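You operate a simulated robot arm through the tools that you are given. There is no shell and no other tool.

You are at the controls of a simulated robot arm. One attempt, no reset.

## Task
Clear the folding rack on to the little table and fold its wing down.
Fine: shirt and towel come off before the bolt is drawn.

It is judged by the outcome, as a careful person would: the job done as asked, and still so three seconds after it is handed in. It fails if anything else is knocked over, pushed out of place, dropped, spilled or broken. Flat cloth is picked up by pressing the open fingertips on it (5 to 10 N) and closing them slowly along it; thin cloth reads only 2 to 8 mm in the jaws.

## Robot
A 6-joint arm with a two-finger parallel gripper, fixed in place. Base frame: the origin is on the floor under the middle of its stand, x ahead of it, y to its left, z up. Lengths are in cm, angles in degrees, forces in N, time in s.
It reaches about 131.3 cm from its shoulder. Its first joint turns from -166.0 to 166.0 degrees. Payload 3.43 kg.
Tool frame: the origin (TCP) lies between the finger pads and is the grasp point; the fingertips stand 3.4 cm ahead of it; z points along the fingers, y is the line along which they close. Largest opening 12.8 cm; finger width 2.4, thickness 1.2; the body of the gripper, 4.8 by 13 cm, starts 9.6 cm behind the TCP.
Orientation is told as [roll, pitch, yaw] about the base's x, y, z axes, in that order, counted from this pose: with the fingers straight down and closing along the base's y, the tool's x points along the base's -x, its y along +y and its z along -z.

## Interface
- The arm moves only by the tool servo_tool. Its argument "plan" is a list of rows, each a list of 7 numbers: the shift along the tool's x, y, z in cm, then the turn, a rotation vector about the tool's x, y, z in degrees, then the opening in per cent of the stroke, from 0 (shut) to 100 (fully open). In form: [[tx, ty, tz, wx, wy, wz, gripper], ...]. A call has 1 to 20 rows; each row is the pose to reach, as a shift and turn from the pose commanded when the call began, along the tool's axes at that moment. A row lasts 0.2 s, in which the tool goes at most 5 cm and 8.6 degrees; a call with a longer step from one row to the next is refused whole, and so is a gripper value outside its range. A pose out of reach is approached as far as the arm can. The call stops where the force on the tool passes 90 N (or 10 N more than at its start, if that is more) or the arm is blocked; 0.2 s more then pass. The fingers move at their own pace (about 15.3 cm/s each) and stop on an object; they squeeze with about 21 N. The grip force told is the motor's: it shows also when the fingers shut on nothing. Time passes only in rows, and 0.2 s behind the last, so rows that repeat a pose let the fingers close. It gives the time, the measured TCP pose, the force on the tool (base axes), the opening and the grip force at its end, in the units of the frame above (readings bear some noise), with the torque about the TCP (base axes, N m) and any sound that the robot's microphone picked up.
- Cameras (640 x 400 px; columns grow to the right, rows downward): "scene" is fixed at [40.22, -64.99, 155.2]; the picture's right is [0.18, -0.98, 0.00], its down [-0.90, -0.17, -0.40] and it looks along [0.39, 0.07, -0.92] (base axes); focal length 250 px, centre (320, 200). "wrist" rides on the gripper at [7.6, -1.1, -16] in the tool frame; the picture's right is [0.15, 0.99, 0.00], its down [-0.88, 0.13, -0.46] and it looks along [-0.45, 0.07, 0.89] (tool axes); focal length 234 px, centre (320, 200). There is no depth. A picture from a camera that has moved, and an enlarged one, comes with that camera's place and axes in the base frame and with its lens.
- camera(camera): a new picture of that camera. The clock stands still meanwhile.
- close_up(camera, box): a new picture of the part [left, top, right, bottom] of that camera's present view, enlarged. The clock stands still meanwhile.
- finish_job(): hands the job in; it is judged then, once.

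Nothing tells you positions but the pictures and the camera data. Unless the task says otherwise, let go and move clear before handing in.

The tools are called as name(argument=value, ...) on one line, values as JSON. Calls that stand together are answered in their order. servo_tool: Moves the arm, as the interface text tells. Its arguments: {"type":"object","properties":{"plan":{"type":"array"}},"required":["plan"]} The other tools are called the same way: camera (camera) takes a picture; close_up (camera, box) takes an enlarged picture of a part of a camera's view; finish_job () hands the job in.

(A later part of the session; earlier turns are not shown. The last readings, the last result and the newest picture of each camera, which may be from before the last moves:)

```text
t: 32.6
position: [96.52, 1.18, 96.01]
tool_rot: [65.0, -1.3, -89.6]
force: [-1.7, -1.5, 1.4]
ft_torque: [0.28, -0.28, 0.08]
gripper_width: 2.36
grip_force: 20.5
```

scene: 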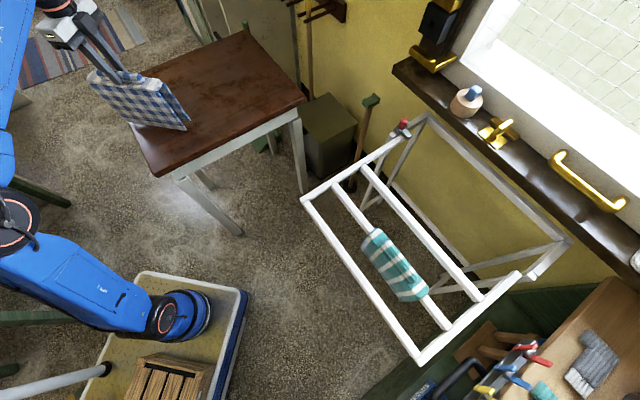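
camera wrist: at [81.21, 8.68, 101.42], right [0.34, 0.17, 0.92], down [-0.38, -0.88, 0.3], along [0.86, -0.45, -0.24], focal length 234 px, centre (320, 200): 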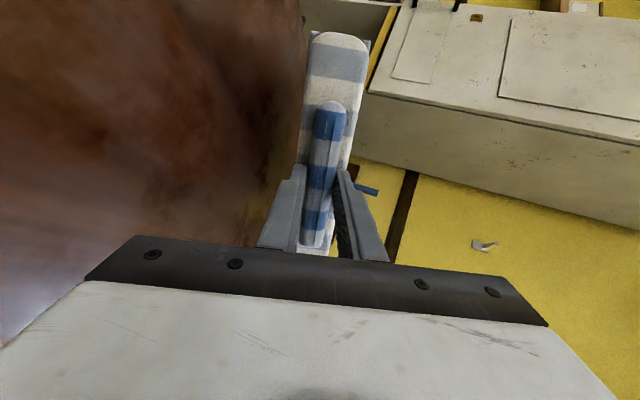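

The lower flap edge is touching the table lightly. I'll open slowly so the cloth settles down on to the table.

servo_tool(plan=[[0, 0, 0, 0, 0, 0, 19], [0, 0, 0, 0, 0, 0, 22], [0, 0, 0, 0, 0, 0, 25], [0, 0, 0, 0, 0, 0, 29], [0, 0, 0, 0, 0, 0, 33], [0, 0, 0, 0, 0, 0, 38], [0, 0, 0, 0, 0, 0, 43], [0, 0, 0, 0, 0, 0, 50], [0, 0, 0, 0, 0, 0, 50]])

close_up(camera="scene", box=[40, 0, 280, 190])

camera(camera="wrist")

```text
t: 34.6
position: [96.5, 1.13, 95.91]
tool_rot: [65.0, -1.2, -89.8]
force: [0.3, -0.1, -1.3]
ft_torque: [0.01, 0.01, -0.02]
gripper_width: 6.43
grip_force: 0.1
```

```text
2.11 times, centred on (160, 95) of scene
camera zoom: at [40.22, -64.99, 155.2], right [0.18, -0.98, 0.0], down [-0.9, -0.17, -0.4], along [0.39, 0.07, -0.92], focal length 527 px, centre (657, 421)
```

zoom: 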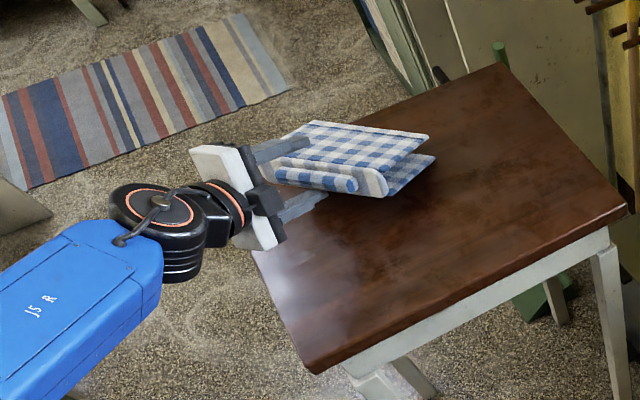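

```text
taken
camera wrist: at [81.65, 8.73, 101.45], right [0.42, 0.17, 0.89], down [-0.35, -0.88, 0.33], along [0.84, -0.45, -0.31], focal length 234 px, centre (320, 200)
```

wrist: 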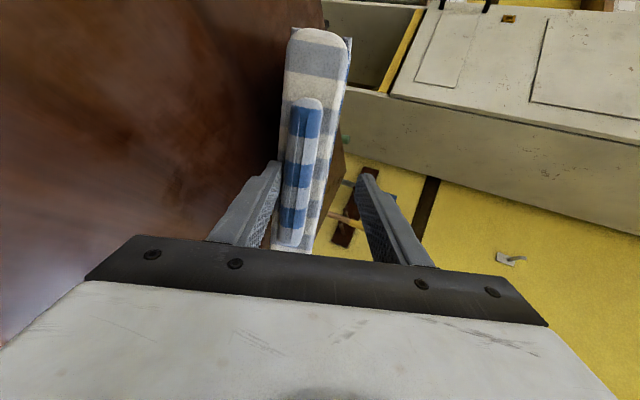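

The cloth is resting on the lower finger and going down with it. I'll keep opening gently.

servo_tool(plan=[[0, 0, 0, 0, 0, 0, 56], [0, 0, 0, 0, 0, 0, 62], [0, 0, 0, 0, 0, 0, 68], [0, 0, 0, 0, 0, 0, 74], [0, 0, 0, 0, 0, 0, 80], [0, 0, 0, 0, 0, 0, 86], [0, 0, 0, 0, 0, 0, 92], [0, 0, 0, 0, 0, 0, 100], [0, 0, 0, 0, 0, 0, 100]])

close_up(camera="scene", box=[40, 0, 280, 190])

camera(camera="wrist")

```text
t: 36.6
position: [96.64, 1.24, 95.94]
tool_rot: [65.1, -1.1, -89.6]
force: [0.4, -0.7, -0.1]
ft_torque: [-0.02, -0.01, 0.01]
gripper_width: 12.83
grip_force: 0.0
```

```text
2.11 times, centred on (160, 95) of scene
camera zoom: at [40.22, -64.99, 155.2], right [0.18, -0.98, 0.0], down [-0.9, -0.17, -0.4], along [0.39, 0.07, -0.92], focal length 527 px, centre (657, 421)
```

zoom: 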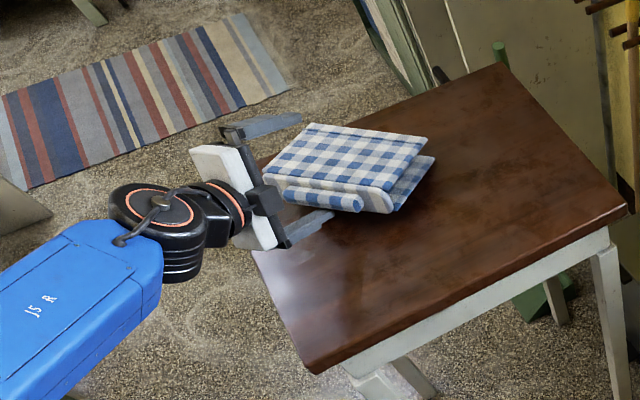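

```text
taken
camera wrist: at [81.65, 8.73, 101.45], right [0.42, 0.17, 0.89], down [-0.35, -0.88, 0.33], along [0.84, -0.45, -0.31], focal length 234 px, centre (320, 200)
```

wrist: 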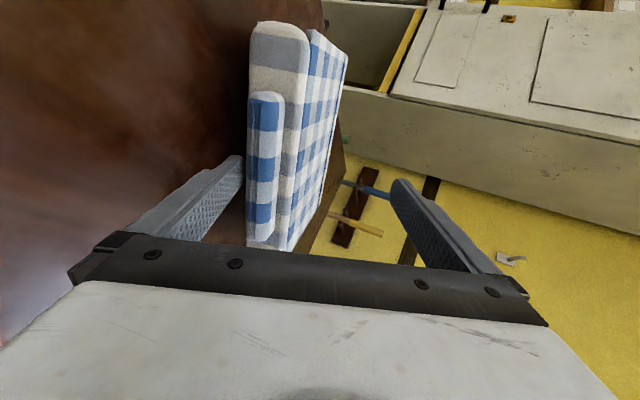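

The blue cloth lies flat on the table and the fingers are free of it. I'll back straight out horizontally, then raise.

servo_tool(plan=[[0, -0.6, -1.4, 0, 0, 0, 100], [0, -1.3, -2.7, 0, 0, 0, 100], [0, -1.9, -4.1, 0, 0, 0, 100], [0, -2.5, -5.4, 0, 0, 0, 100], [0, -3.2, -6.8, 0, 0, 0, 100], [0, -1.5, -8.5, 4, 0, 0, 100], [0, 0.5, -10.5, 10, 0, 0, 100], [0, 2, -13, 16, 0, 0, 100]])

camera(camera="scene")

camera(camera="wrist")

```text
t: 38.5
position: [85.48, 1.37, 103.26]
tool_rot: [48.9, -1.2, -89.8]
force: [0.4, -0.3, -0.5]
ft_torque: [-0.01, -0.02, 0.02]
gripper_width: 12.83
grip_force: 0.0
```

```text
taken
```

scene: 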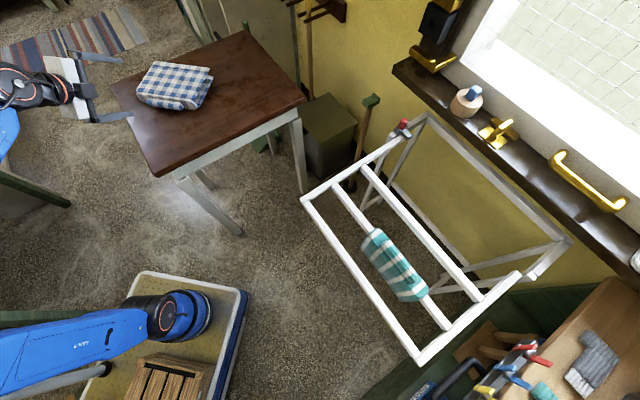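

```text
taken
camera wrist: at [72.73, 8.94, 112.75], right [0.65, 0.17, 0.74], down [-0.25, -0.87, 0.42], along [0.72, -0.46, -0.53], focal length 234 px, centre (320, 200)
```

wrist: 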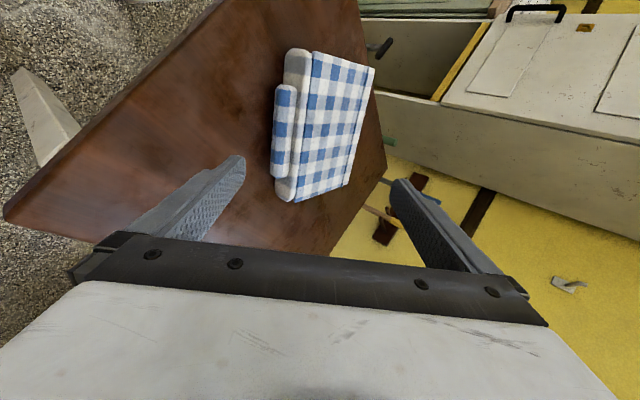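

The blue cloth lies flat on the table, well inside its edges, and everything else is untouched. Next I'll straighten the tool and head back to the green cloth at about (55.5,-84.7).

servo_tool(plan=[[0, 0, 0, 8, 0, 0, 100], [0, 0, 0, 16, 0, 0, 100], [0, 0, 0, 24, 0, 0, 100], [0, 0, 0, 32, 0, 0, 100], [0, 0, 0, 40, 0, 0, 100], [0, 0, 0, 48.9, 0, 0, 100], [0, 0, 0, 48.9, 0, 0, 100]])

```text
refused: row 6 steps farther than a row can; nothing moved
```

That last turn step was slightly too big, so nothing moved. I'll use smaller turn steps.

servo_tool(plan=[[0, 0, 0, 8, 0, 0, 100], [0, 0, 0, 16, 0, 0, 100], [0, 0, 0, 24, 0, 0, 100], [0, 0, 0, 32, 0, 0, 100], [0, 0, 0, 40, 0, 0, 100], [0, 0, 0, 48, 0, 0, 100], [0, 0, 0, 48.9, 0, 0, 100], [0, 0, 0, 48.9, 0, 0, 100]])

```text
t: 40.2
position: [85.64, 1.36, 103.33]
tool_rot: [0.0, -1.2, -89.7]
force: [0.1, -0.6, -0.4]
ft_torque: [-0.02, -0.01, 0.03]
gripper_width: 12.78
grip_force: 0.0
```

servo_tool(plan=[[-3.5, -1.9, -0.1, 0, 0, -7.5, 100], [-7, -3.7, -0.2, 0, 0, -15, 100], [-10.6, -5.6, -0.3, 0, 0, -22.5, 100], [-14.1, -7.5, -0.4, 0, 0, -30, 100], [-17.6, -9.3, -0.5, 0, 0, -37.5, 100], [-21.1, -11.2, -0.6, 0, 0, -45, 100], [-24.6, -13.1, -0.7, 0, 0, -52.5, 100], [-28.2, -14.9, -0.8, 0, 0, -60, 100], [-31.7, -16.8, -0.9, 0, 0, -67.5, 100], [-35.2, -18.7, -1, 0, 0, -75, 100], [-38.7, -20.5, -1.1, 0, 0, -82.5, 100], [-42.2, -22.4, -1.2, 0, 0, -90, 100], [-45.8, -24.3, -1.3, 0, 0, -97.5, 100], [-49.3, -26.1, -1.4, 0, 0, -105, 100], [-52.8, -28, -1.5, 0, 0, -112.5, 100], [-56.3, -29.9, -1.6, 0, 0, -120, 100], [-59.8, -31.7, -1.7, 0, 0, -127.5, 100], [-63.4, -33.6, -1.7, 0, 0, -135.7, 100], [-63.4, -33.6, -1.7, 0, 0, -135.7, 100]])

camera(camera="wrist")

camera(camera="scene")

```text
t: 44.2
position: [52.35, -62.28, 106.33]
tool_rot: [-0.9, 0.9, 46.0]
force: [-0.8, -0.1, -0.1]
ft_torque: [0.04, 0.01, 0.0]
gripper_width: 12.79
grip_force: 0.0
```

```text
taken
camera wrist: at [47.9, -68.18, 122.26], right [-0.81, 0.58, -0.01], down [0.52, 0.73, 0.44], along [0.27, 0.35, -0.9], focal length 234 px, centre (320, 200)
```

wrist: 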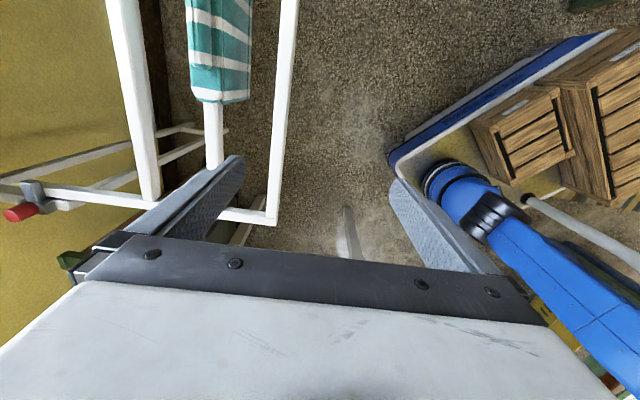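

```text
taken
```

scene: 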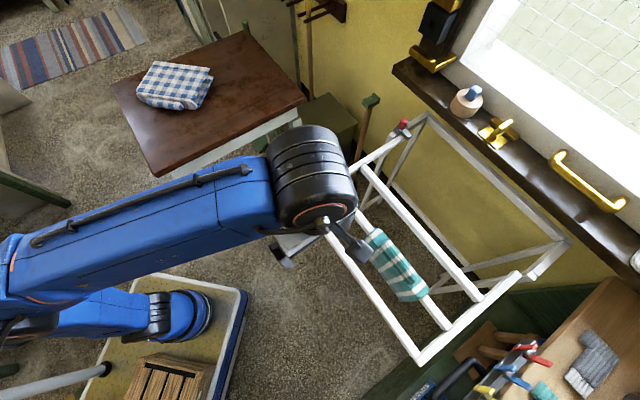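

The green cloth is visible on the second rail, about 101 cm from the base. I'll tilt the tool about 18° outward so the arm still has room to lift there, and hover above it.

servo_tool(plan=[[2.3, -2.9, 1.5, 3, -0.2, 0, 60], [4.7, -5.8, 3.1, 6, -0.4, 0, 31], [7, -8.7, 4.6, 9, -0.6, 0, 31], [9.4, -11.6, 6.2, 12, -0.9, 0, 31], [11.7, -14.5, 7.7, 15, -1.1, 0, 31], [14.05, -17.4, 9.3, 18, -1.3, 0, 31], [14.05, -17.4, 9.3, 18, -1.3, 0, 31]])

camera(camera="wrist")

close_up(camera="wrist", box=[220, 20, 440, 240])

camera(camera="scene")

```text
t: 45.9
position: [55.19, -84.61, 97.56]
tool_rot: [-18.9, -0.6, 46.2]
force: [-0.2, 0.0, 0.0]
ft_torque: [-0.01, 0.0, 0.01]
gripper_width: 3.97
grip_force: 0.0
```

```text
taken
camera wrist: at [46.92, -87.4, 112.9], right [-0.78, 0.54, -0.32], down [0.41, 0.82, 0.4], along [0.48, 0.17, -0.86], focal length 234 px, centre (320, 200)
```

wrist: 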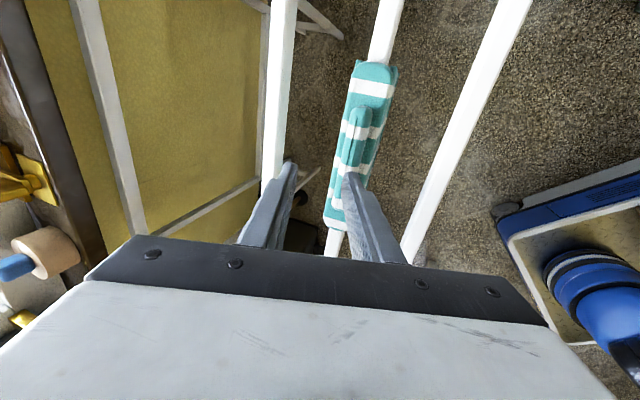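

```text
1.82 times, centred on (330, 130) of wrist
camera zoom: at [46.92, -87.4, 112.9], right [-0.78, 0.54, -0.32], down [0.41, 0.82, 0.4], along [0.48, 0.17, -0.86], focal length 426 px, centre (302, 327)
```

zoom: 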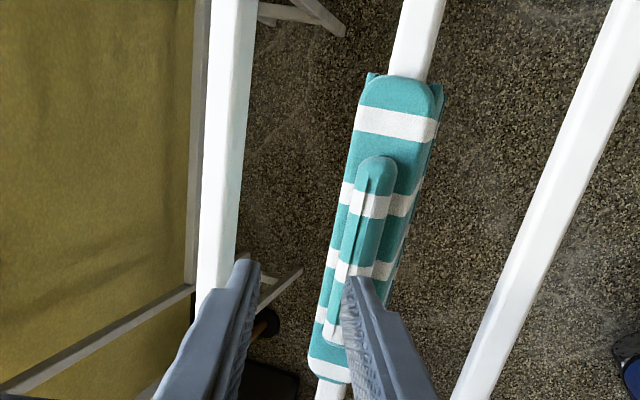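

```text
taken
```

scene: 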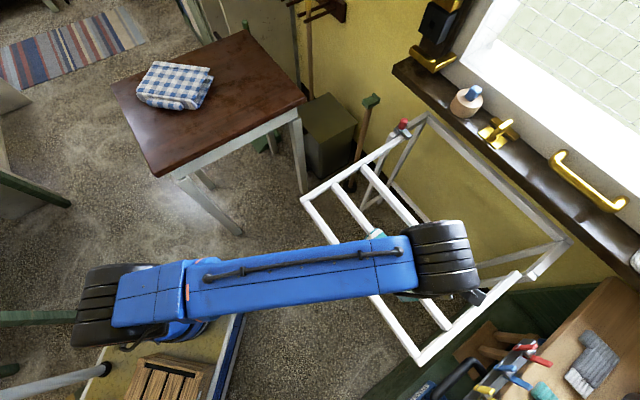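

The ridge centre comes out at about (55.9,-84.6). A vertical pinch is safer on the fold, so I'll straighten the tool and hover lower above it, and save the tilt for the lift.

servo_tool(plan=[[-0.1, 0.3, 1, -5, 0, 0, 31], [-0.2, 0.6, 2, -10, 0, 0, 31], [-0.3, 0.9, 3.5, -15, 0, 0, 31], [-0.4, 1.2, 4.87, -18.9, 0, 0, 31], [-0.4, 1.2, 4.87, -18.9, 0, 0, 31]])

camera(camera="wrist")

close_up(camera="wrist", box=[220, 60, 420, 240])

```text
t: 47.0
position: [55.65, -84.78, 92.3]
tool_rot: [0.1, -0.6, 46.1]
force: [-0.2, 0.0, -0.3]
ft_torque: [-0.02, 0.04, 0.0]
gripper_width: 4.01
grip_force: 0.0
```

```text
taken
camera wrist: at [51.28, -91.08, 108.31], right [-0.82, 0.58, 0.0], down [0.51, 0.72, 0.46], along [0.27, 0.38, -0.89], focal length 234 px, centre (320, 200)
```

wrist: 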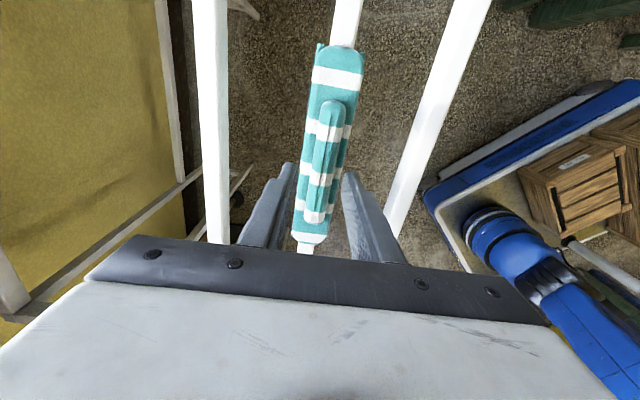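

```text
2.22 times, centred on (320, 150) of wrist
camera zoom: at [51.28, -91.08, 108.31], right [-0.82, 0.58, 0.0], down [0.51, 0.72, 0.46], along [0.27, 0.38, -0.89], focal length 520 px, centre (320, 311)
```

zoom: 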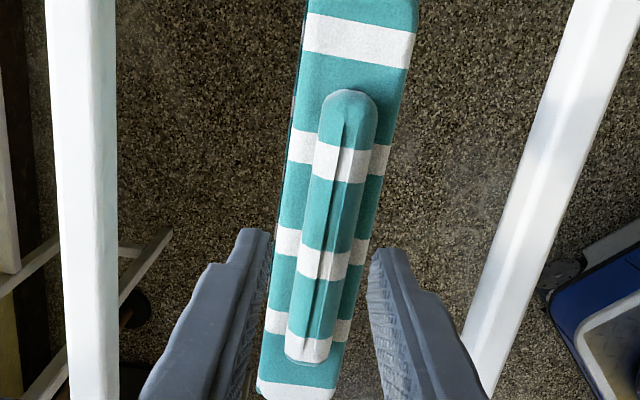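

The tool is vertical and the fold is 0.4 cm to the tool's +y side. I'll correct that and descend to the height that worked on the blue cloth.

servo_tool(plan=[[0, 0.2, 1.2, 0, 0.6, 0, 31], [0, 0.4, 2.4, 0, 0.6, 0, 31], [0, 0.4, 3.4, 0, 0.6, 0, 31], [0, 0.4, 4.1, 0, 0.6, 0, 31], [0, 0.4, 4.5, 0, 0.6, 0, 31], [0, 0.4, 4.5, 0, 0.6, 0, 31]])

close_up(camera="wrist", box=[220, 60, 420, 240])

```text
t: 48.5
position: [55.5, -84.31, 87.95]
tool_rot: [-0.1, 0.1, 46.2]
force: [-0.2, -0.3, 1.6]
ft_torque: [-0.05, -0.07, -0.02]
gripper_width: 3.97
grip_force: 0.4
```

```text
2.22 times, centred on (320, 150) of wrist
camera zoom: at [51.15, -90.62, 103.85], right [-0.82, 0.58, 0.0], down [0.52, 0.73, 0.45], along [0.26, 0.37, -0.89], focal length 520 px, centre (320, 311)
```

zoom: 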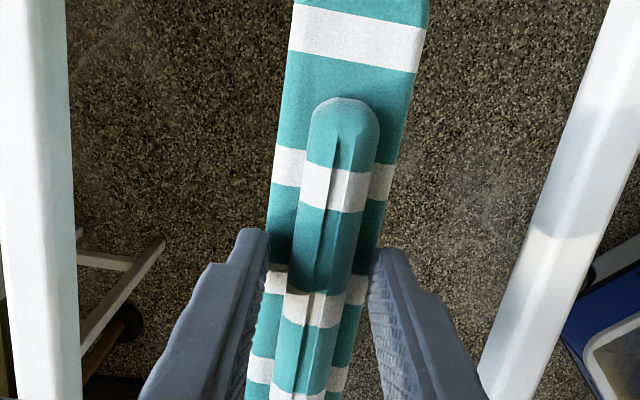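

There's a light touch only, with the jaws straddling the fold. I'll close slowly.

servo_tool(plan=[[0, 0, 0, 0, 0, 0, 29], [0, 0, 0, 0, 0, 0, 27], [0, 0, 0, 0, 0, 0, 25], [0, 0, 0, 0, 0, 0, 23], [0, 0, 0, 0, 0, 0, 21], [0, 0, 0, 0, 0, 0, 19], [0, 0, 0, 0, 0, 0, 17], [0, 0, 0, 0, 0, 0, 15], [0, 0, 0, 0, 0, 0, 12], [0, 0, 0, 0, 0, 0, 10]])

close_up(camera="wrist", box=[220, 60, 420, 240])

```text
t: 50.6
position: [55.51, -84.33, 87.91]
tool_rot: [0.0, 0.1, 46.2]
force: [-1.7, -0.6, 1.8]
ft_torque: [-0.03, 0.02, -0.24]
gripper_width: 2.38
grip_force: 20.7
```

```text
2.22 times, centred on (320, 150) of wrist
camera zoom: at [51.15, -90.64, 103.82], right [-0.82, 0.58, 0.0], down [0.52, 0.73, 0.45], along [0.26, 0.37, -0.89], focal length 520 px, centre (320, 311)
```

zoom: 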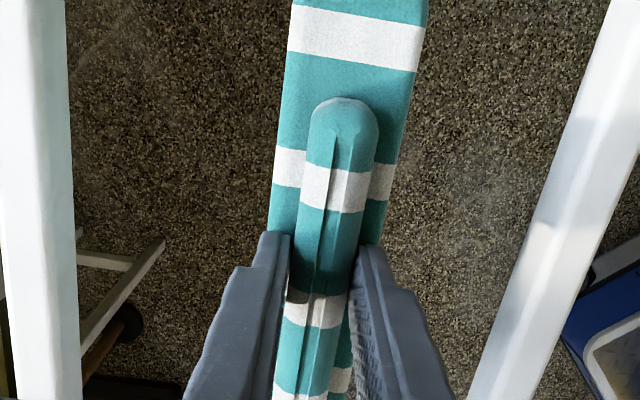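

The green fold is held at 2.38 cm. I'll lift straight up slowly first.

servo_tool(plan=[[0, 0, -0.4, 0, 0, 0, 0], [0, 0, -1.2, 0, 0, 0, 0], [0, 0, -2.2, 0, 0, 0, 0], [0, 0, -3.4, 0, 0, 0, 0], [0, 0, -4.6, 0, 0, 0, 0], [0, 0, -5.8, 0, 0, 0, 0], [0, 0, -7, 0, 0, 0, 0], [0, 0, -7, 0, 0, 0, 0]])

camera(camera="wrist")

camera(camera="scene")

```text
t: 52.5
position: [55.38, -84.4, 94.92]
tool_rot: [0.1, 0.1, 46.1]
force: [-0.4, -0.4, -2.6]
ft_torque: [0.0, 0.0, 0.01]
gripper_width: 2.35
grip_force: 20.3
```

```text
taken
camera wrist: at [51.14, -90.62, 110.88], right [-0.82, 0.58, 0.0], down [0.52, 0.73, 0.45], along [0.26, 0.37, -0.89], focal length 234 px, centre (320, 200)
```

wrist: 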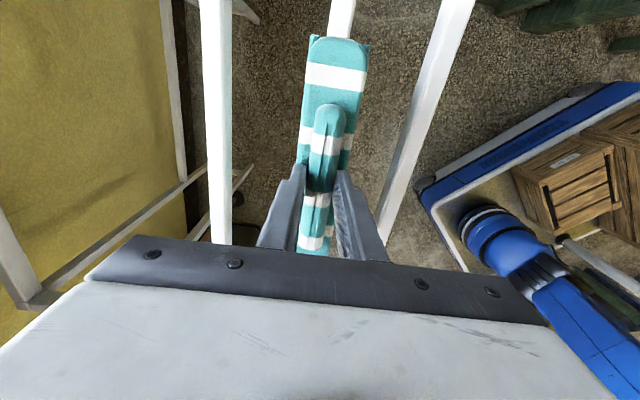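

```text
taken
```

scene: 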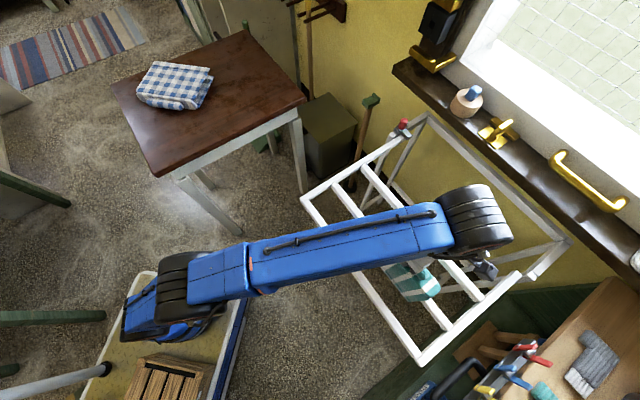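

It's lifting cleanly at about 2.6 N. I'll carry on upward in small steps and watch the reach.

servo_tool(plan=[[0, 0, -1, 0, 0, 0, 0], [0, 0, -2, 0, 0, 0, 0], [0, 0, -3, 0, 0, 0, 0], [0, 0, -4, 0, 0, 0, 0], [0, 0, -4, 0, 0, 0, 0]])

close_up(camera="scene", box=[340, 180, 540, 340])

```text
t: 53.6
position: [55.6, -84.25, 98.96]
tool_rot: [0.1, 0.1, 46.2]
force: [0.6, 0.6, -1.7]
ft_torque: [-0.04, 0.04, 0.02]
gripper_width: 2.37
grip_force: 21.2
```

```text
2.50 times, centred on (440, 260) of scene
camera zoom: at [40.22, -64.99, 155.2], right [0.18, -0.98, 0.0], down [-0.9, -0.17, -0.4], along [0.39, 0.07, -0.92], focal length 626 px, centre (20, 50)
```

zoom: 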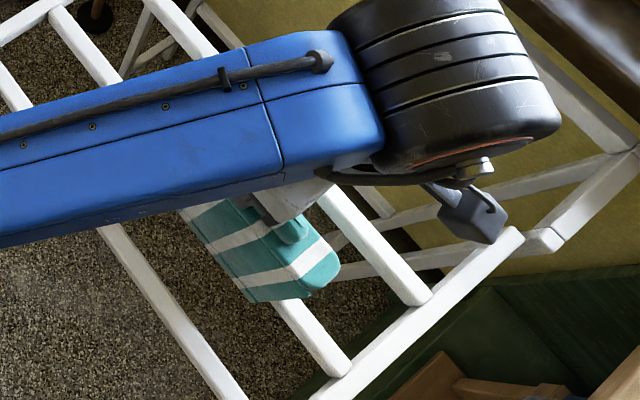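

servo_tool(plan=[[0, 0, -1, 0, 0, 0, 0], [0, 0, -2, 0, 0, 0, 0], [0, 0, -3, 0, 0, 0, 0], [0, 0, -3, 0, 0, 0, 0]])

camera(camera="wrist")

```text
t: 54.6
position: [55.28, -83.96, 101.46]
tool_rot: [-0.2, 0.3, 46.2]
force: [2.2, -3.1, -3.8]
ft_torque: [-0.63, -0.34, -0.51]
gripper_width: 2.39
grip_force: 20.8
out of reach, approached as far as the arm can: row 3, 4
```

```text
taken
camera wrist: at [51.01, -90.04, 117.32], right [-0.82, 0.58, 0.0], down [0.52, 0.73, 0.45], along [0.26, 0.37, -0.89], focal length 234 px, centre (320, 200)
```

wrist: 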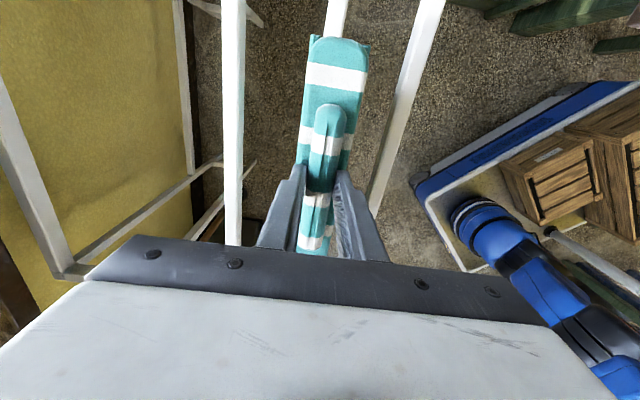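

The arm is at its vertical limit, with the flap ends about a centimetre below the rail top. I'll tilt outward while moving toward the front and up, so the cloth pivots about the rail and comes clear.

servo_tool(plan=[[0, 0.4, 0, 1.5, 0, 0, 0], [0, 0.9, -0.3, 3, 0, 0, 0], [0, 1.5, -0.8, 5, 0, 0, 0], [0, 2.2, -1.5, 7.5, 0, 0, 0], [0, 2.9, -2.3, 10, 0, 0, 0], [0, 2.9, -2.3, 10, 0, 0, 0]])

camera(camera="wrist")

close_up(camera="scene", box=[320, 180, 520, 340])

```text
t: 56.0
position: [53.3, -81.91, 103.73]
tool_rot: [-10.0, 0.0, 46.2]
force: [0.5, 0.6, -2.1]
ft_torque: [0.06, 0.02, 0.0]
gripper_width: 2.37
grip_force: 20.7
```

```text
taken
camera wrist: at [46.9, -86.19, 119.54], right [-0.8, 0.57, -0.17], down [0.46, 0.78, 0.42], along [0.37, 0.26, -0.89], focal length 234 px, centre (320, 200)
```

wrist: 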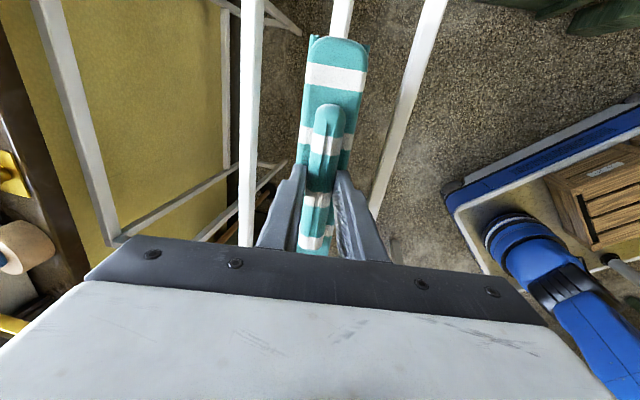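

```text
2.50 times, centred on (420, 260) of scene
camera zoom: at [40.22, -64.99, 155.2], right [0.18, -0.98, 0.0], down [-0.9, -0.17, -0.4], along [0.39, 0.07, -0.92], focal length 626 px, centre (70, 50)
```

zoom: 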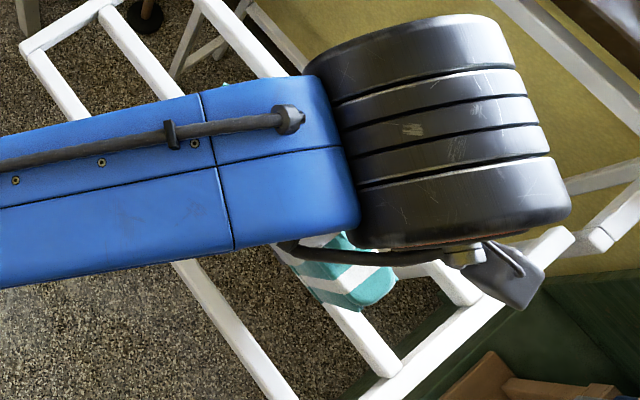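

It's clear of contact now. I'll raise further with a little more tilt before crossing the front rail.

servo_tool(plan=[[0, 0.2, -1.1, 2, 0, 0, 0], [0, 0.6, -2.2, 4, 0, 0, 0], [0, 1.2, -3.3, 6, 0, 0, 0], [0, 1.8, -4.4, 8, 0, 0, 0], [0, 1.8, -4.4, 8, 0, 0, 0]])

camera(camera="wrist")

camera(camera="scene")

```text
t: 57.2
position: [51.45, -79.97, 107.52]
tool_rot: [-18.0, 0.0, 46.2]
force: [-0.4, 0.5, -2.1]
ft_torque: [0.02, 0.09, 0.01]
gripper_width: 2.37
grip_force: 20.9
```

```text
taken
camera wrist: at [43.51, -82.84, 123.09], right [-0.78, 0.55, -0.3], down [0.42, 0.82, 0.39], along [0.46, 0.18, -0.87], focal length 234 px, centre (320, 200)
```

wrist: 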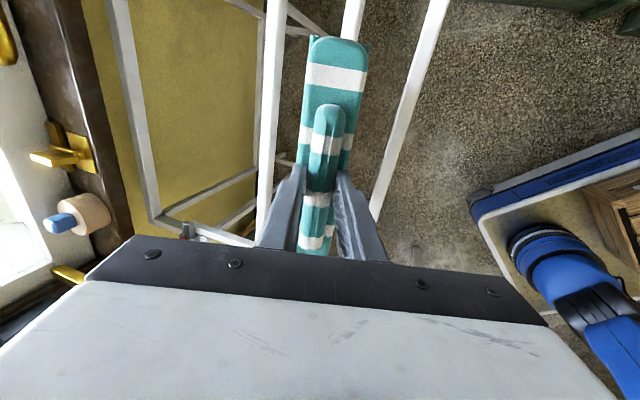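

```text
taken
```

scene: 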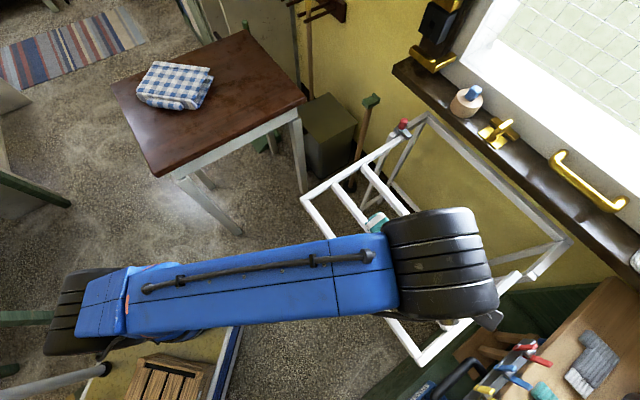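

The green cloth is clear of the rack with its flaps at about z=88. I'll carry it along the rail direction toward the free part of the table, about (106,-20), keeping this heading and increasing the tilt on the way.

servo_tool(plan=[[-3, 0, -0.1, 0, 0, 0, 0], [-7, 0.2, -0.2, 1, 0, 0, 0], [-11, 0.3, -0.3, 2, 0, 0, 0], [-15, 0.4, -0.4, 3, 0, 0, 0], [-19, 0.5, -0.5, 4, 0, 0, 0], [-23, 0.6, -0.5, 5, 0, 0, 0], [-27, 0.7, -0.5, 6, 0, 0, 0], [-31, 0.8, -0.5, 8, 0, 0, 0], [-35, 0.9, -0.6, 10, 0, 0, 0], [-39, 1.0, -0.6, 12, 0, 0, 0], [-39, 1.0, -0.6, 12, 0, 0, 0]])

camera(camera="wrist")

camera(camera="scene")

```text
t: 59.6
position: [77.62, -51.18, 108.1]
tool_rot: [-30.0, 0.0, 46.1]
force: [0.4, 0.3, -2.6]
ft_torque: [0.09, 0.09, -0.01]
gripper_width: 2.37
grip_force: 20.7
```

```text
taken
camera wrist: at [67.41, -51.84, 122.39], right [-0.72, 0.49, -0.49], down [0.36, 0.87, 0.33], along [0.59, 0.06, -0.81], focal length 234 px, centre (320, 200)
```

wrist: 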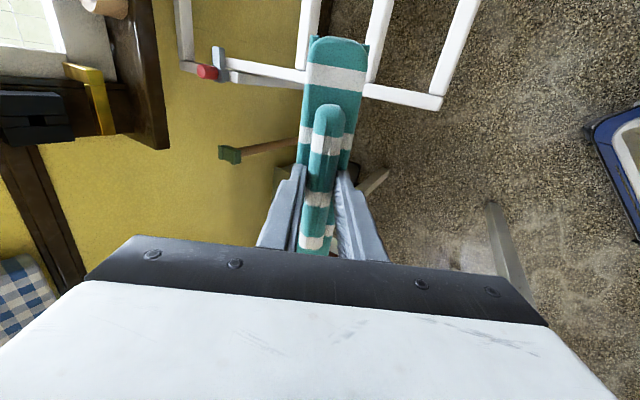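

```text
taken
```

scene: 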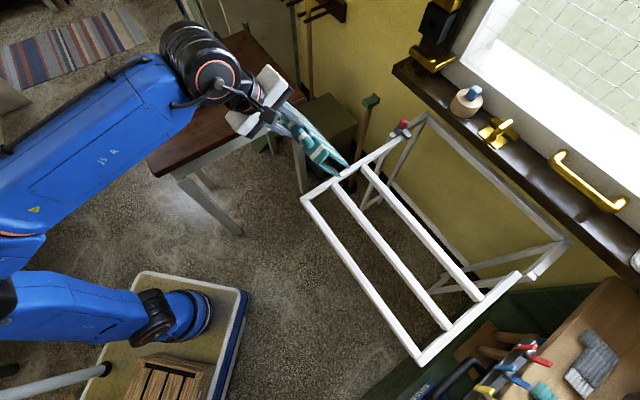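

Clear so far. I'll continue the second half over the table, increasing the tilt to 45°.

servo_tool(plan=[[-3.5, 0.1, -0.1, 1.5, 0, 0, 0], [-7.5, 0.2, -0.1, 3, 0, 0, 0], [-11.5, 0.3, -0.2, 4.5, 0, 0, 0], [-15.5, 0.4, -0.3, 6, 0, 0, 0], [-19.5, 0.6, -0.3, 7.5, 0, 0, 0], [-23.5, 0.7, -0.4, 9, 0, 0, 0], [-27.5, 0.8, -0.5, 10.5, 0, 0, 0], [-31.5, 0.9, -0.5, 12, 0, 0, 0], [-35.5, 1.0, -0.6, 13.5, 0, 0, 0], [-39, 1.1, -0.7, 15, 0, 0, 0], [-42.1, 1.2, -0.7, 15, 0, 0, 0], [-42.1, 1.2, -0.7, 15, 0, 0, 0]])

camera(camera="wrist")

camera(camera="scene")

```text
t: 62.2
position: [105.85, -19.68, 107.71]
tool_rot: [-45.0, 0.1, 46.3]
force: [-0.2, -0.3, -1.6]
ft_torque: [0.06, 0.08, 0.0]
gripper_width: 2.37
grip_force: 21.2
```

```text
taken
camera wrist: at [93.18, -17.83, 119.74], right [-0.61, 0.38, -0.7], down [0.31, 0.92, 0.23], along [0.73, -0.08, -0.68], focal length 234 px, centre (320, 200)
```

wrist: 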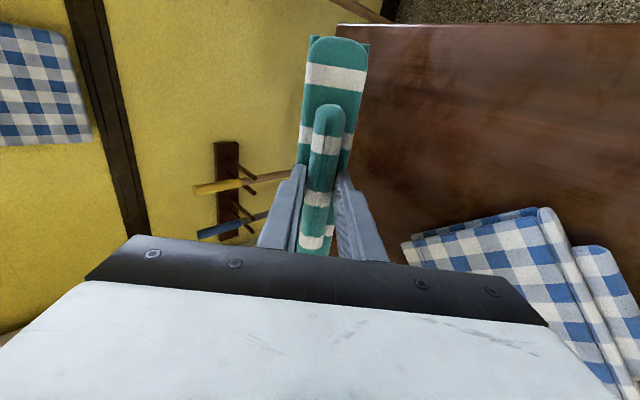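

```text
taken
```

scene: 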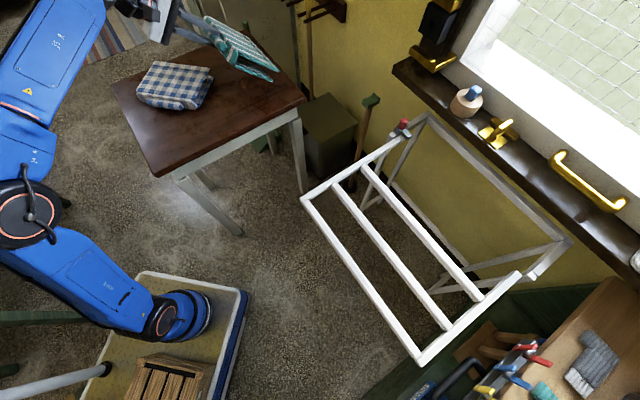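

The green cloth is over the free part of the table beside the blue one. I'll shift it about 3 cm inward, tilt to 65° and come down to a few centimetres above the top.

servo_tool(plan=[[0.4, 1.5, 0.9, 4, 0, 0, 0], [0.8, 3.1, 1.8, 8, 0, 0, 0], [1.2, 4.7, 2.7, 12, 0, 0, 0], [1.6, 6.3, 3.6, 16, 0, 0, 0], [2, 7.8, 4.5, 20, 0, 0, 0], [2, 7.8, 4.5, 20, 0, 0, 0]])

camera(camera="wrist")

close_up(camera="scene", box=[80, 0, 340, 190])

```text
t: 63.6
position: [102.78, -19.55, 99.05]
tool_rot: [-65.1, 0.2, 46.2]
force: [0.0, -0.1, -2.9]
ft_torque: [0.14, 0.17, 0.01]
gripper_width: 2.35
grip_force: 21.7
```

```text
taken
camera wrist: at [87.45, -15.51, 106.76], right [-0.4, 0.18, -0.9], down [0.27, 0.96, 0.07], along [0.87, -0.21, -0.44], focal length 234 px, centre (320, 200)
```

wrist: 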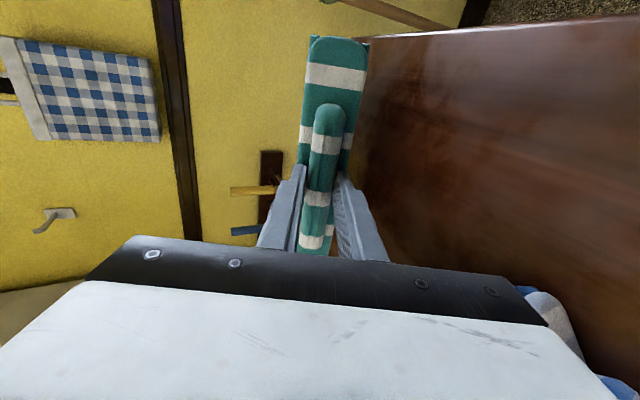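

```text
2.11 times, centred on (210, 95) of scene
camera zoom: at [40.22, -64.99, 155.2], right [0.18, -0.98, 0.0], down [-0.9, -0.17, -0.4], along [0.39, 0.07, -0.92], focal length 527 px, centre (552, 421)
```

zoom: 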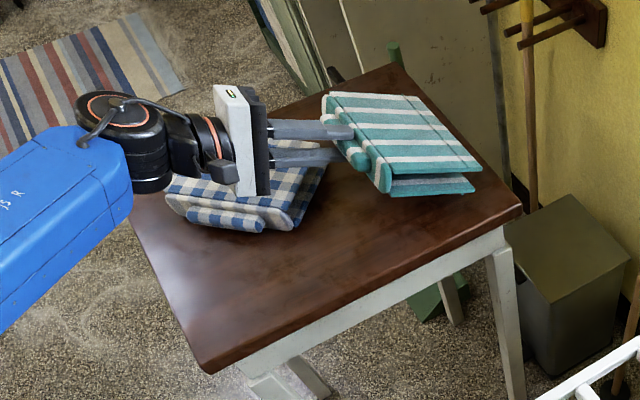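

Both flaps are over clear table and the gripper stays clear of the blue cloth. I'll lower to just above the expected contact.

servo_tool(plan=[[0, 0.5, 0.24, 0, 0, 0, 0], [0, 1.0, 0.48, 0, 0, 0, 0], [0, 1.5, 0.72, 0, 0, 0, 0], [0, 1.9, 0.88, 0, 0, 0, 0], [0, 1.9, 0.88, 0, 0, 0, 0]])

```text
t: 64.8
position: [102.67, -19.65, 96.96]
tool_rot: [-64.9, 0.0, 46.3]
force: [0.0, 1.0, -2.6]
ft_torque: [0.11, 0.15, -0.01]
gripper_width: 2.4
grip_force: 20.7
```

servo_tool(plan=[[0, 0.2, 0.09, 0, 0, 0, 0], [0, 0.4, 0.18, 0, 0, 0, 0], [0, 0.6, 0.28, 0, 0, 0, 0], [0, 0.6, 0.28, 0, 0, 0, 0]])

```text
t: 65.8
position: [102.47, -19.63, 96.21]
tool_rot: [-65.0, 0.1, 46.1]
force: [0.6, -0.5, -1.9]
ft_torque: [0.13, 0.15, 0.01]
gripper_width: 2.39
grip_force: 21.0
```

servo_tool(plan=[[0, 0.14, 0.06, 0, 0, 0, 0], [0, 0.27, 0.13, 0, 0, 0, 0], [0, 0.4, 0.19, 0, 0, 0, 0], [0, 0.4, 0.19, 0, 0, 0, 0]])

close_up(camera="scene", box=[80, 0, 340, 190])

```text
t: 66.8
position: [102.67, -19.6, 95.98]
tool_rot: [-65.0, 0.0, 46.1]
force: [-1.5, -0.2, 1.3]
ft_torque: [0.04, -0.22, -0.02]
gripper_width: 2.35
grip_force: 21.2
```

```text
2.11 times, centred on (210, 95) of scene
camera zoom: at [40.22, -64.99, 155.2], right [0.18, -0.98, 0.0], down [-0.9, -0.17, -0.4], along [0.39, 0.07, -0.92], focal length 527 px, centre (552, 421)
```

zoom: 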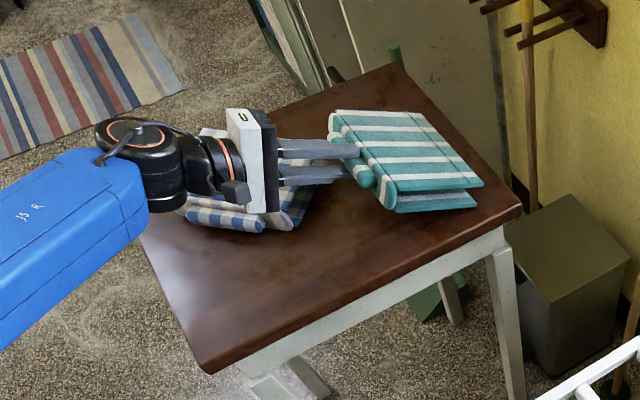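

The lower flap is touching lightly at the same height as before. I'll open slowly.

servo_tool(plan=[[0, 0, 0, 0, 0, 0, 19], [0, 0, 0, 0, 0, 0, 22], [0, 0, 0, 0, 0, 0, 25], [0, 0, 0, 0, 0, 0, 29], [0, 0, 0, 0, 0, 0, 33], [0, 0, 0, 0, 0, 0, 38], [0, 0, 0, 0, 0, 0, 44], [0, 0, 0, 0, 0, 0, 50], [0, 0, 0, 0, 0, 0, 56], [0, 0, 0, 0, 0, 0, 62], [0, 0, 0, 0, 0, 0, 68], [0, 0, 0, 0, 0, 0, 74], [0, 0, 0, 0, 0, 0, 80], [0, 0, 0, 0, 0, 0, 86], [0, 0, 0, 0, 0, 0, 92], [0, 0, 0, 0, 0, 0, 100], [0, 0, 0, 0, 0, 0, 100]])

close_up(camera="scene", box=[80, 0, 340, 190])

camera(camera="wrist")

```text
t: 70.5
position: [102.66, -19.59, 95.9]
tool_rot: [-64.9, 0.2, 46.2]
force: [0.3, 0.3, -1.0]
ft_torque: [0.01, -0.02, 0.01]
gripper_width: 12.81
grip_force: 0.0
```

```text
2.11 times, centred on (210, 95) of scene
camera zoom: at [40.22, -64.99, 155.2], right [0.18, -0.98, 0.0], down [-0.9, -0.17, -0.4], along [0.39, 0.07, -0.92], focal length 527 px, centre (552, 421)
```

zoom: 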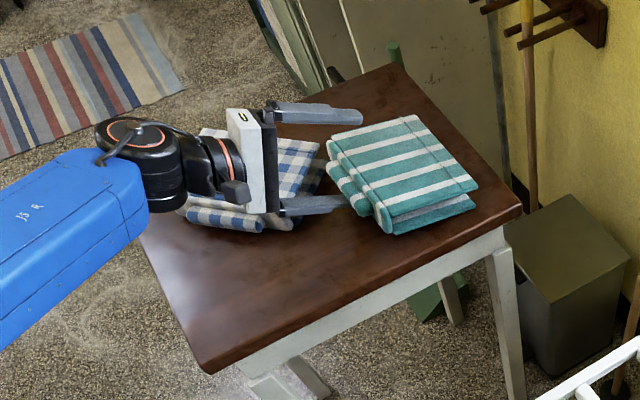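

```text
taken
camera wrist: at [87.38, -15.4, 103.62], right [-0.4, 0.18, -0.9], down [0.27, 0.96, 0.07], along [0.87, -0.21, -0.44], focal length 234 px, centre (320, 200)
```

wrist: 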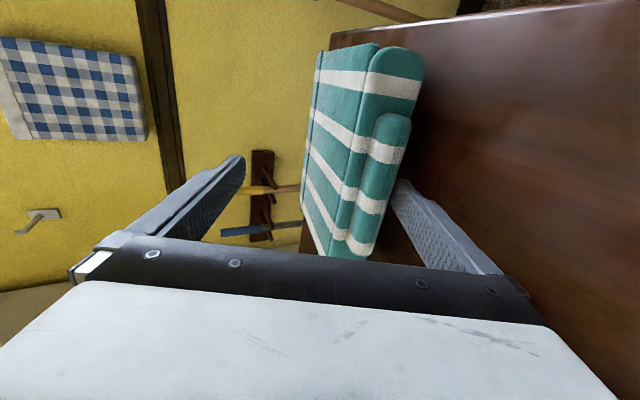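

The green cloth lies flat on the table and the fingers are free. I'll back out horizontally, then up along the tool axis.

servo_tool(plan=[[0, 0.4, -0.9, 0, 0, 0, 100], [0, 0.85, -1.8, 0, 0, 0, 100], [0, 1.26, -2.7, 0, 0, 0, 100], [0, 1.26, -4.5, 0, 0, 0, 100], [0, 1.0, -7, 0, 0, 0, 100], [0, 0, -9.5, 0, 0, 0, 100], [0, -1.5, -12, 0, 0, 0, 100], [0, -3, -14, -4, 0, 0, 100]])

camera(camera="scene")

camera(camera="wrist")

```text
t: 72.2
position: [94.27, -11.64, 104.51]
tool_rot: [-61.0, 0.2, 46.1]
force: [0.2, -0.8, 0.2]
ft_torque: [0.02, 0.02, -0.02]
gripper_width: 12.78
grip_force: 0.1
```

```text
taken
```

scene: 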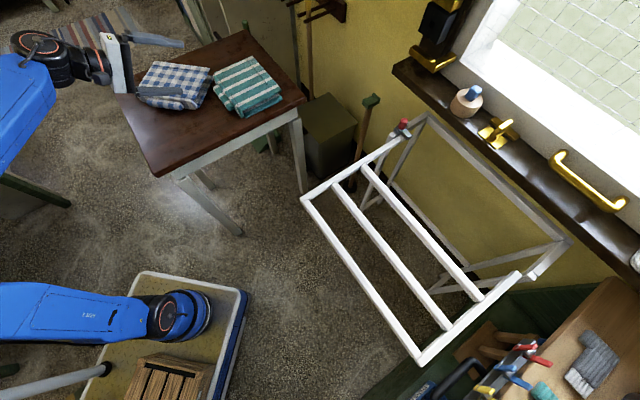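

```text
taken
camera wrist: at [79.45, -7.88, 113.2], right [-0.45, 0.23, -0.86], down [0.28, 0.96, 0.11], along [0.85, -0.19, -0.49], focal length 234 px, centre (320, 200)
```

wrist: 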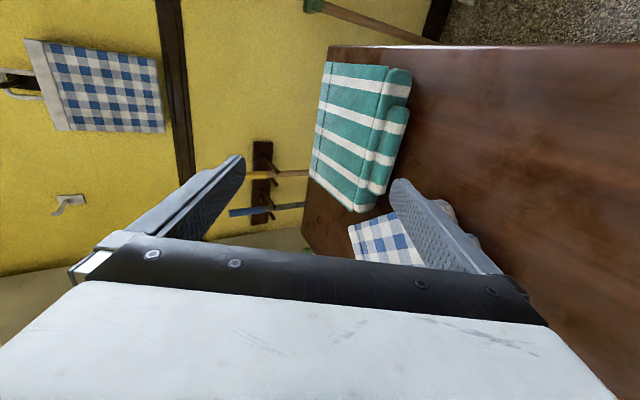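

Both cloths are lying flat on the table, side by side. I'll move off the table and roll the tool so the jaws close along the bolt's direction, then look at the bolt.

servo_tool(plan=[[1, -1, -1, 0, 0, 0, 60], [3, -1.5, -1.5, 0, 0, 8, 40], [5, -2, -1.6, 0, 0, 16, 40], [7, -2.5, -1.6, 0, 0, 24, 40], [9, -3, -1.6, 0, 0, 32, 40], [11, -3.2, -1.6, 0, 0, 40, 40], [13, -3.4, -1.6, 0, 0, 48, 40], [15, -3.6, -1.6, 0, 0, 56, 40], [17, -3.6, -1.6, 0, 0, 64, 40], [19, -3.6, -1.6, 0, 0, 72, 40], [20.5, -3.6, -1.6, 0, 0, 80, 40], [20.5, -3.6, -1.6, 0, 0, 88, 40], [20.5, -3.6, -1.6, 0, 0, 90, 40]])

camera(camera="wrist")

camera(camera="scene")

```text
t: 75.0
position: [80.41, -26.72, 108.52]
tool_rot: [0.1, -61.0, -43.7]
force: [-0.4, 0.2, -0.2]
ft_torque: [-0.03, 0.01, -0.01]
gripper_width: 5.12
grip_force: 0.1
```

```text
taken
camera wrist: at [67.03, -15.34, 109.55], right [0.63, 0.76, -0.13], down [0.11, 0.07, 0.99], along [0.77, -0.64, -0.04], focal length 234 px, centre (320, 200)
```

wrist: 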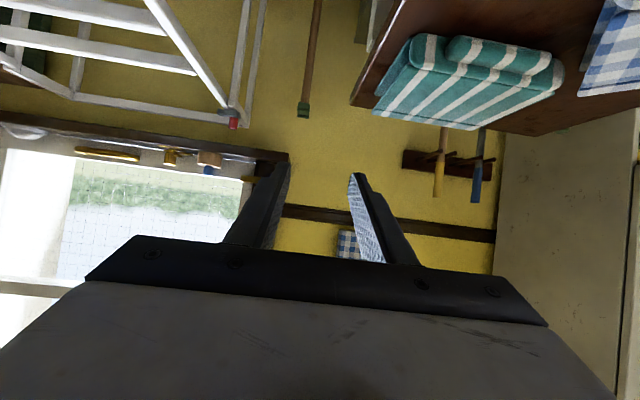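

```text
taken
```

scene: 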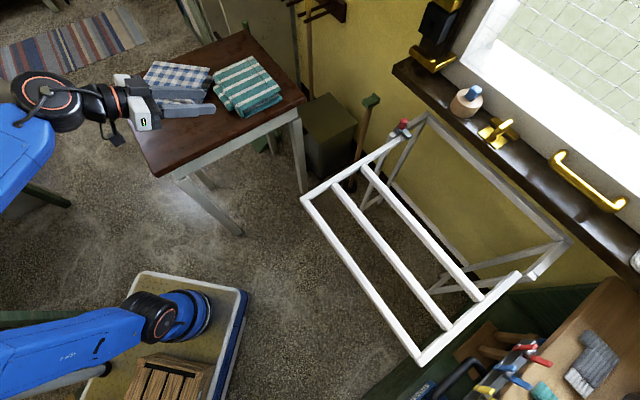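

The bolt's red knob is visible now at the top left of this view. I'll zoom in on it from here.

close_up(camera="wrist", box=[190, 80, 270, 150])

close_up(camera="scene", box=[370, 100, 440, 160])

close_up(camera="scene", box=[470, 220, 600, 320])

```text
5.71 times, centred on (230, 115) of wrist
camera zoom: at [67.03, -15.34, 109.55], right [0.63, 0.76, -0.13], down [0.11, 0.07, 0.99], along [0.77, -0.64, -0.04], focal length 1338 px, centre (834, 686)
```

zoom: 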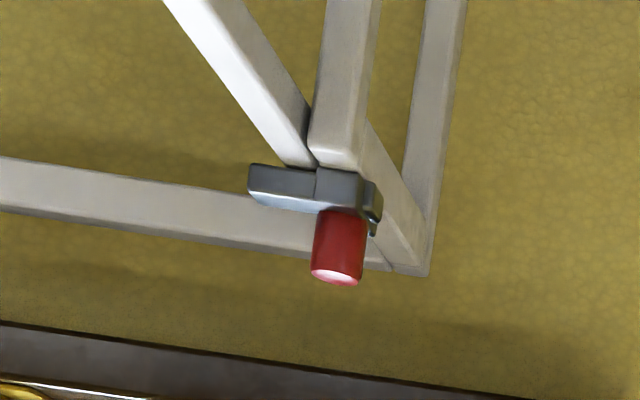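

```text
6.67 times, centred on (405, 130) of scene
camera zoom: at [40.22, -64.99, 155.2], right [0.18, -0.98, 0.0], down [-0.9, -0.17, -0.4], along [0.39, 0.07, -0.92], focal length 1669 px, centre (-247, 667)
```

zoom: 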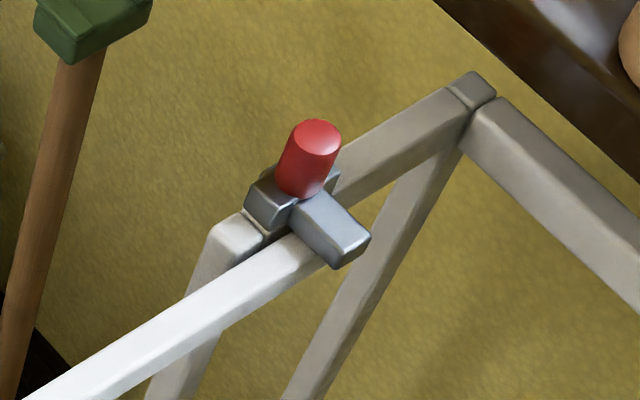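

```text
4.00 times, centred on (535, 270) of scene
camera zoom: at [40.22, -64.99, 155.2], right [0.18, -0.98, 0.0], down [-0.9, -0.17, -0.4], along [0.39, 0.07, -0.92], focal length 1001 px, centre (-540, -80)
```

zoom: 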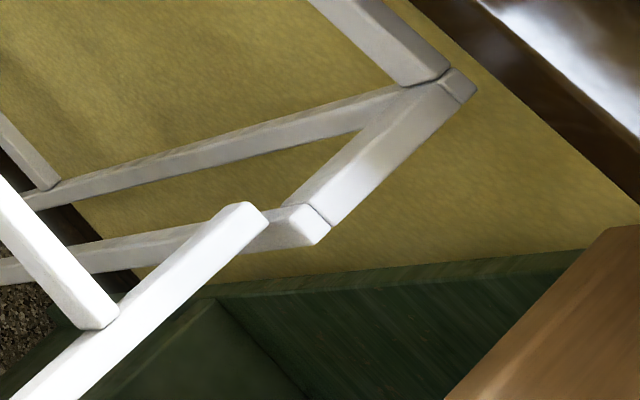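

The knob is a vertical peg about 2.6 cm wide, from z≈85.3 to 88.5, at about (102.3,-82.4). Its bar reaches inward over the wing's tail, so it draws to the left, away from the rack. I'll move to a pre-approach point in front of and above it.

servo_tool(plan=[[-1.1, -2.1, 3.2, 0, 1, 0, 47], [-2.3, -4.2, 6.4, 0, 2, 0, 47], [-3.4, -6.3, 9.6, 0, 3, 0, 47], [-4.6, -8.4, 12.7, 0, 4, 0, 47], [-5.7, -10.5, 15.9, 0, 5, 0, 47], [-6.9, -12.6, 19.1, 0, 6, 0, 47], [-8, -14.7, 22.3, 0, 7, 0, 47], [-9.1, -16.8, 25.5, 0, 8, 0, 47], [-10.3, -18.9, 28.7, 0, 9, 0, 47], [-11.4, -21, 31.8, 0, 10, 0, 47], [-12.6, -23, 35, 0, 12, 0, 47], [-13.7, -25.1, 38.2, 0, 13, 0, 47], [-13.7, -25.1, 38.2, 0, 13, 0, 47]])

camera(camera="wrist")

camera(camera="scene")

```text
t: 77.8
position: [91.95, -72.45, 102.0]
tool_rot: [-0.2, -48.0, -43.7]
force: [0.2, 0.7, -0.1]
ft_torque: [0.0, 0.02, 0.02]
gripper_width: 6.02
grip_force: 0.0
```

```text
taken
camera wrist: at [79.03, -61.63, 107.1], right [0.61, 0.78, -0.11], down [0.27, -0.08, 0.96], along [0.74, -0.62, -0.26], focal length 234 px, centre (320, 200)
```

wrist: 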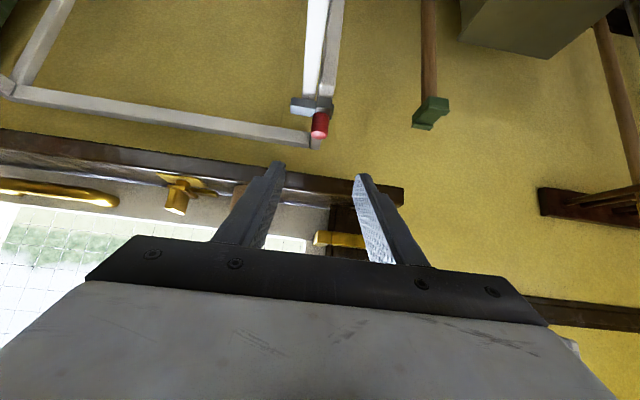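

```text
taken
```

scene: 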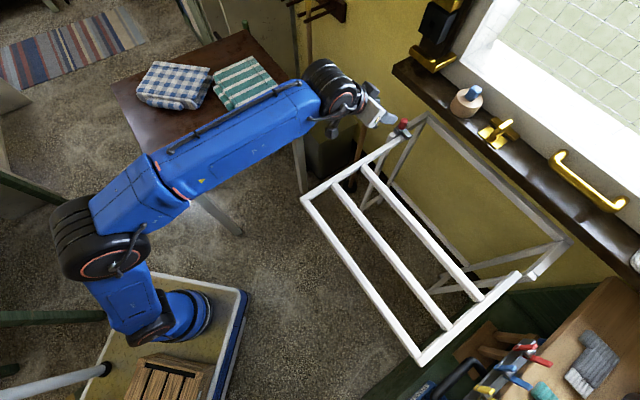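

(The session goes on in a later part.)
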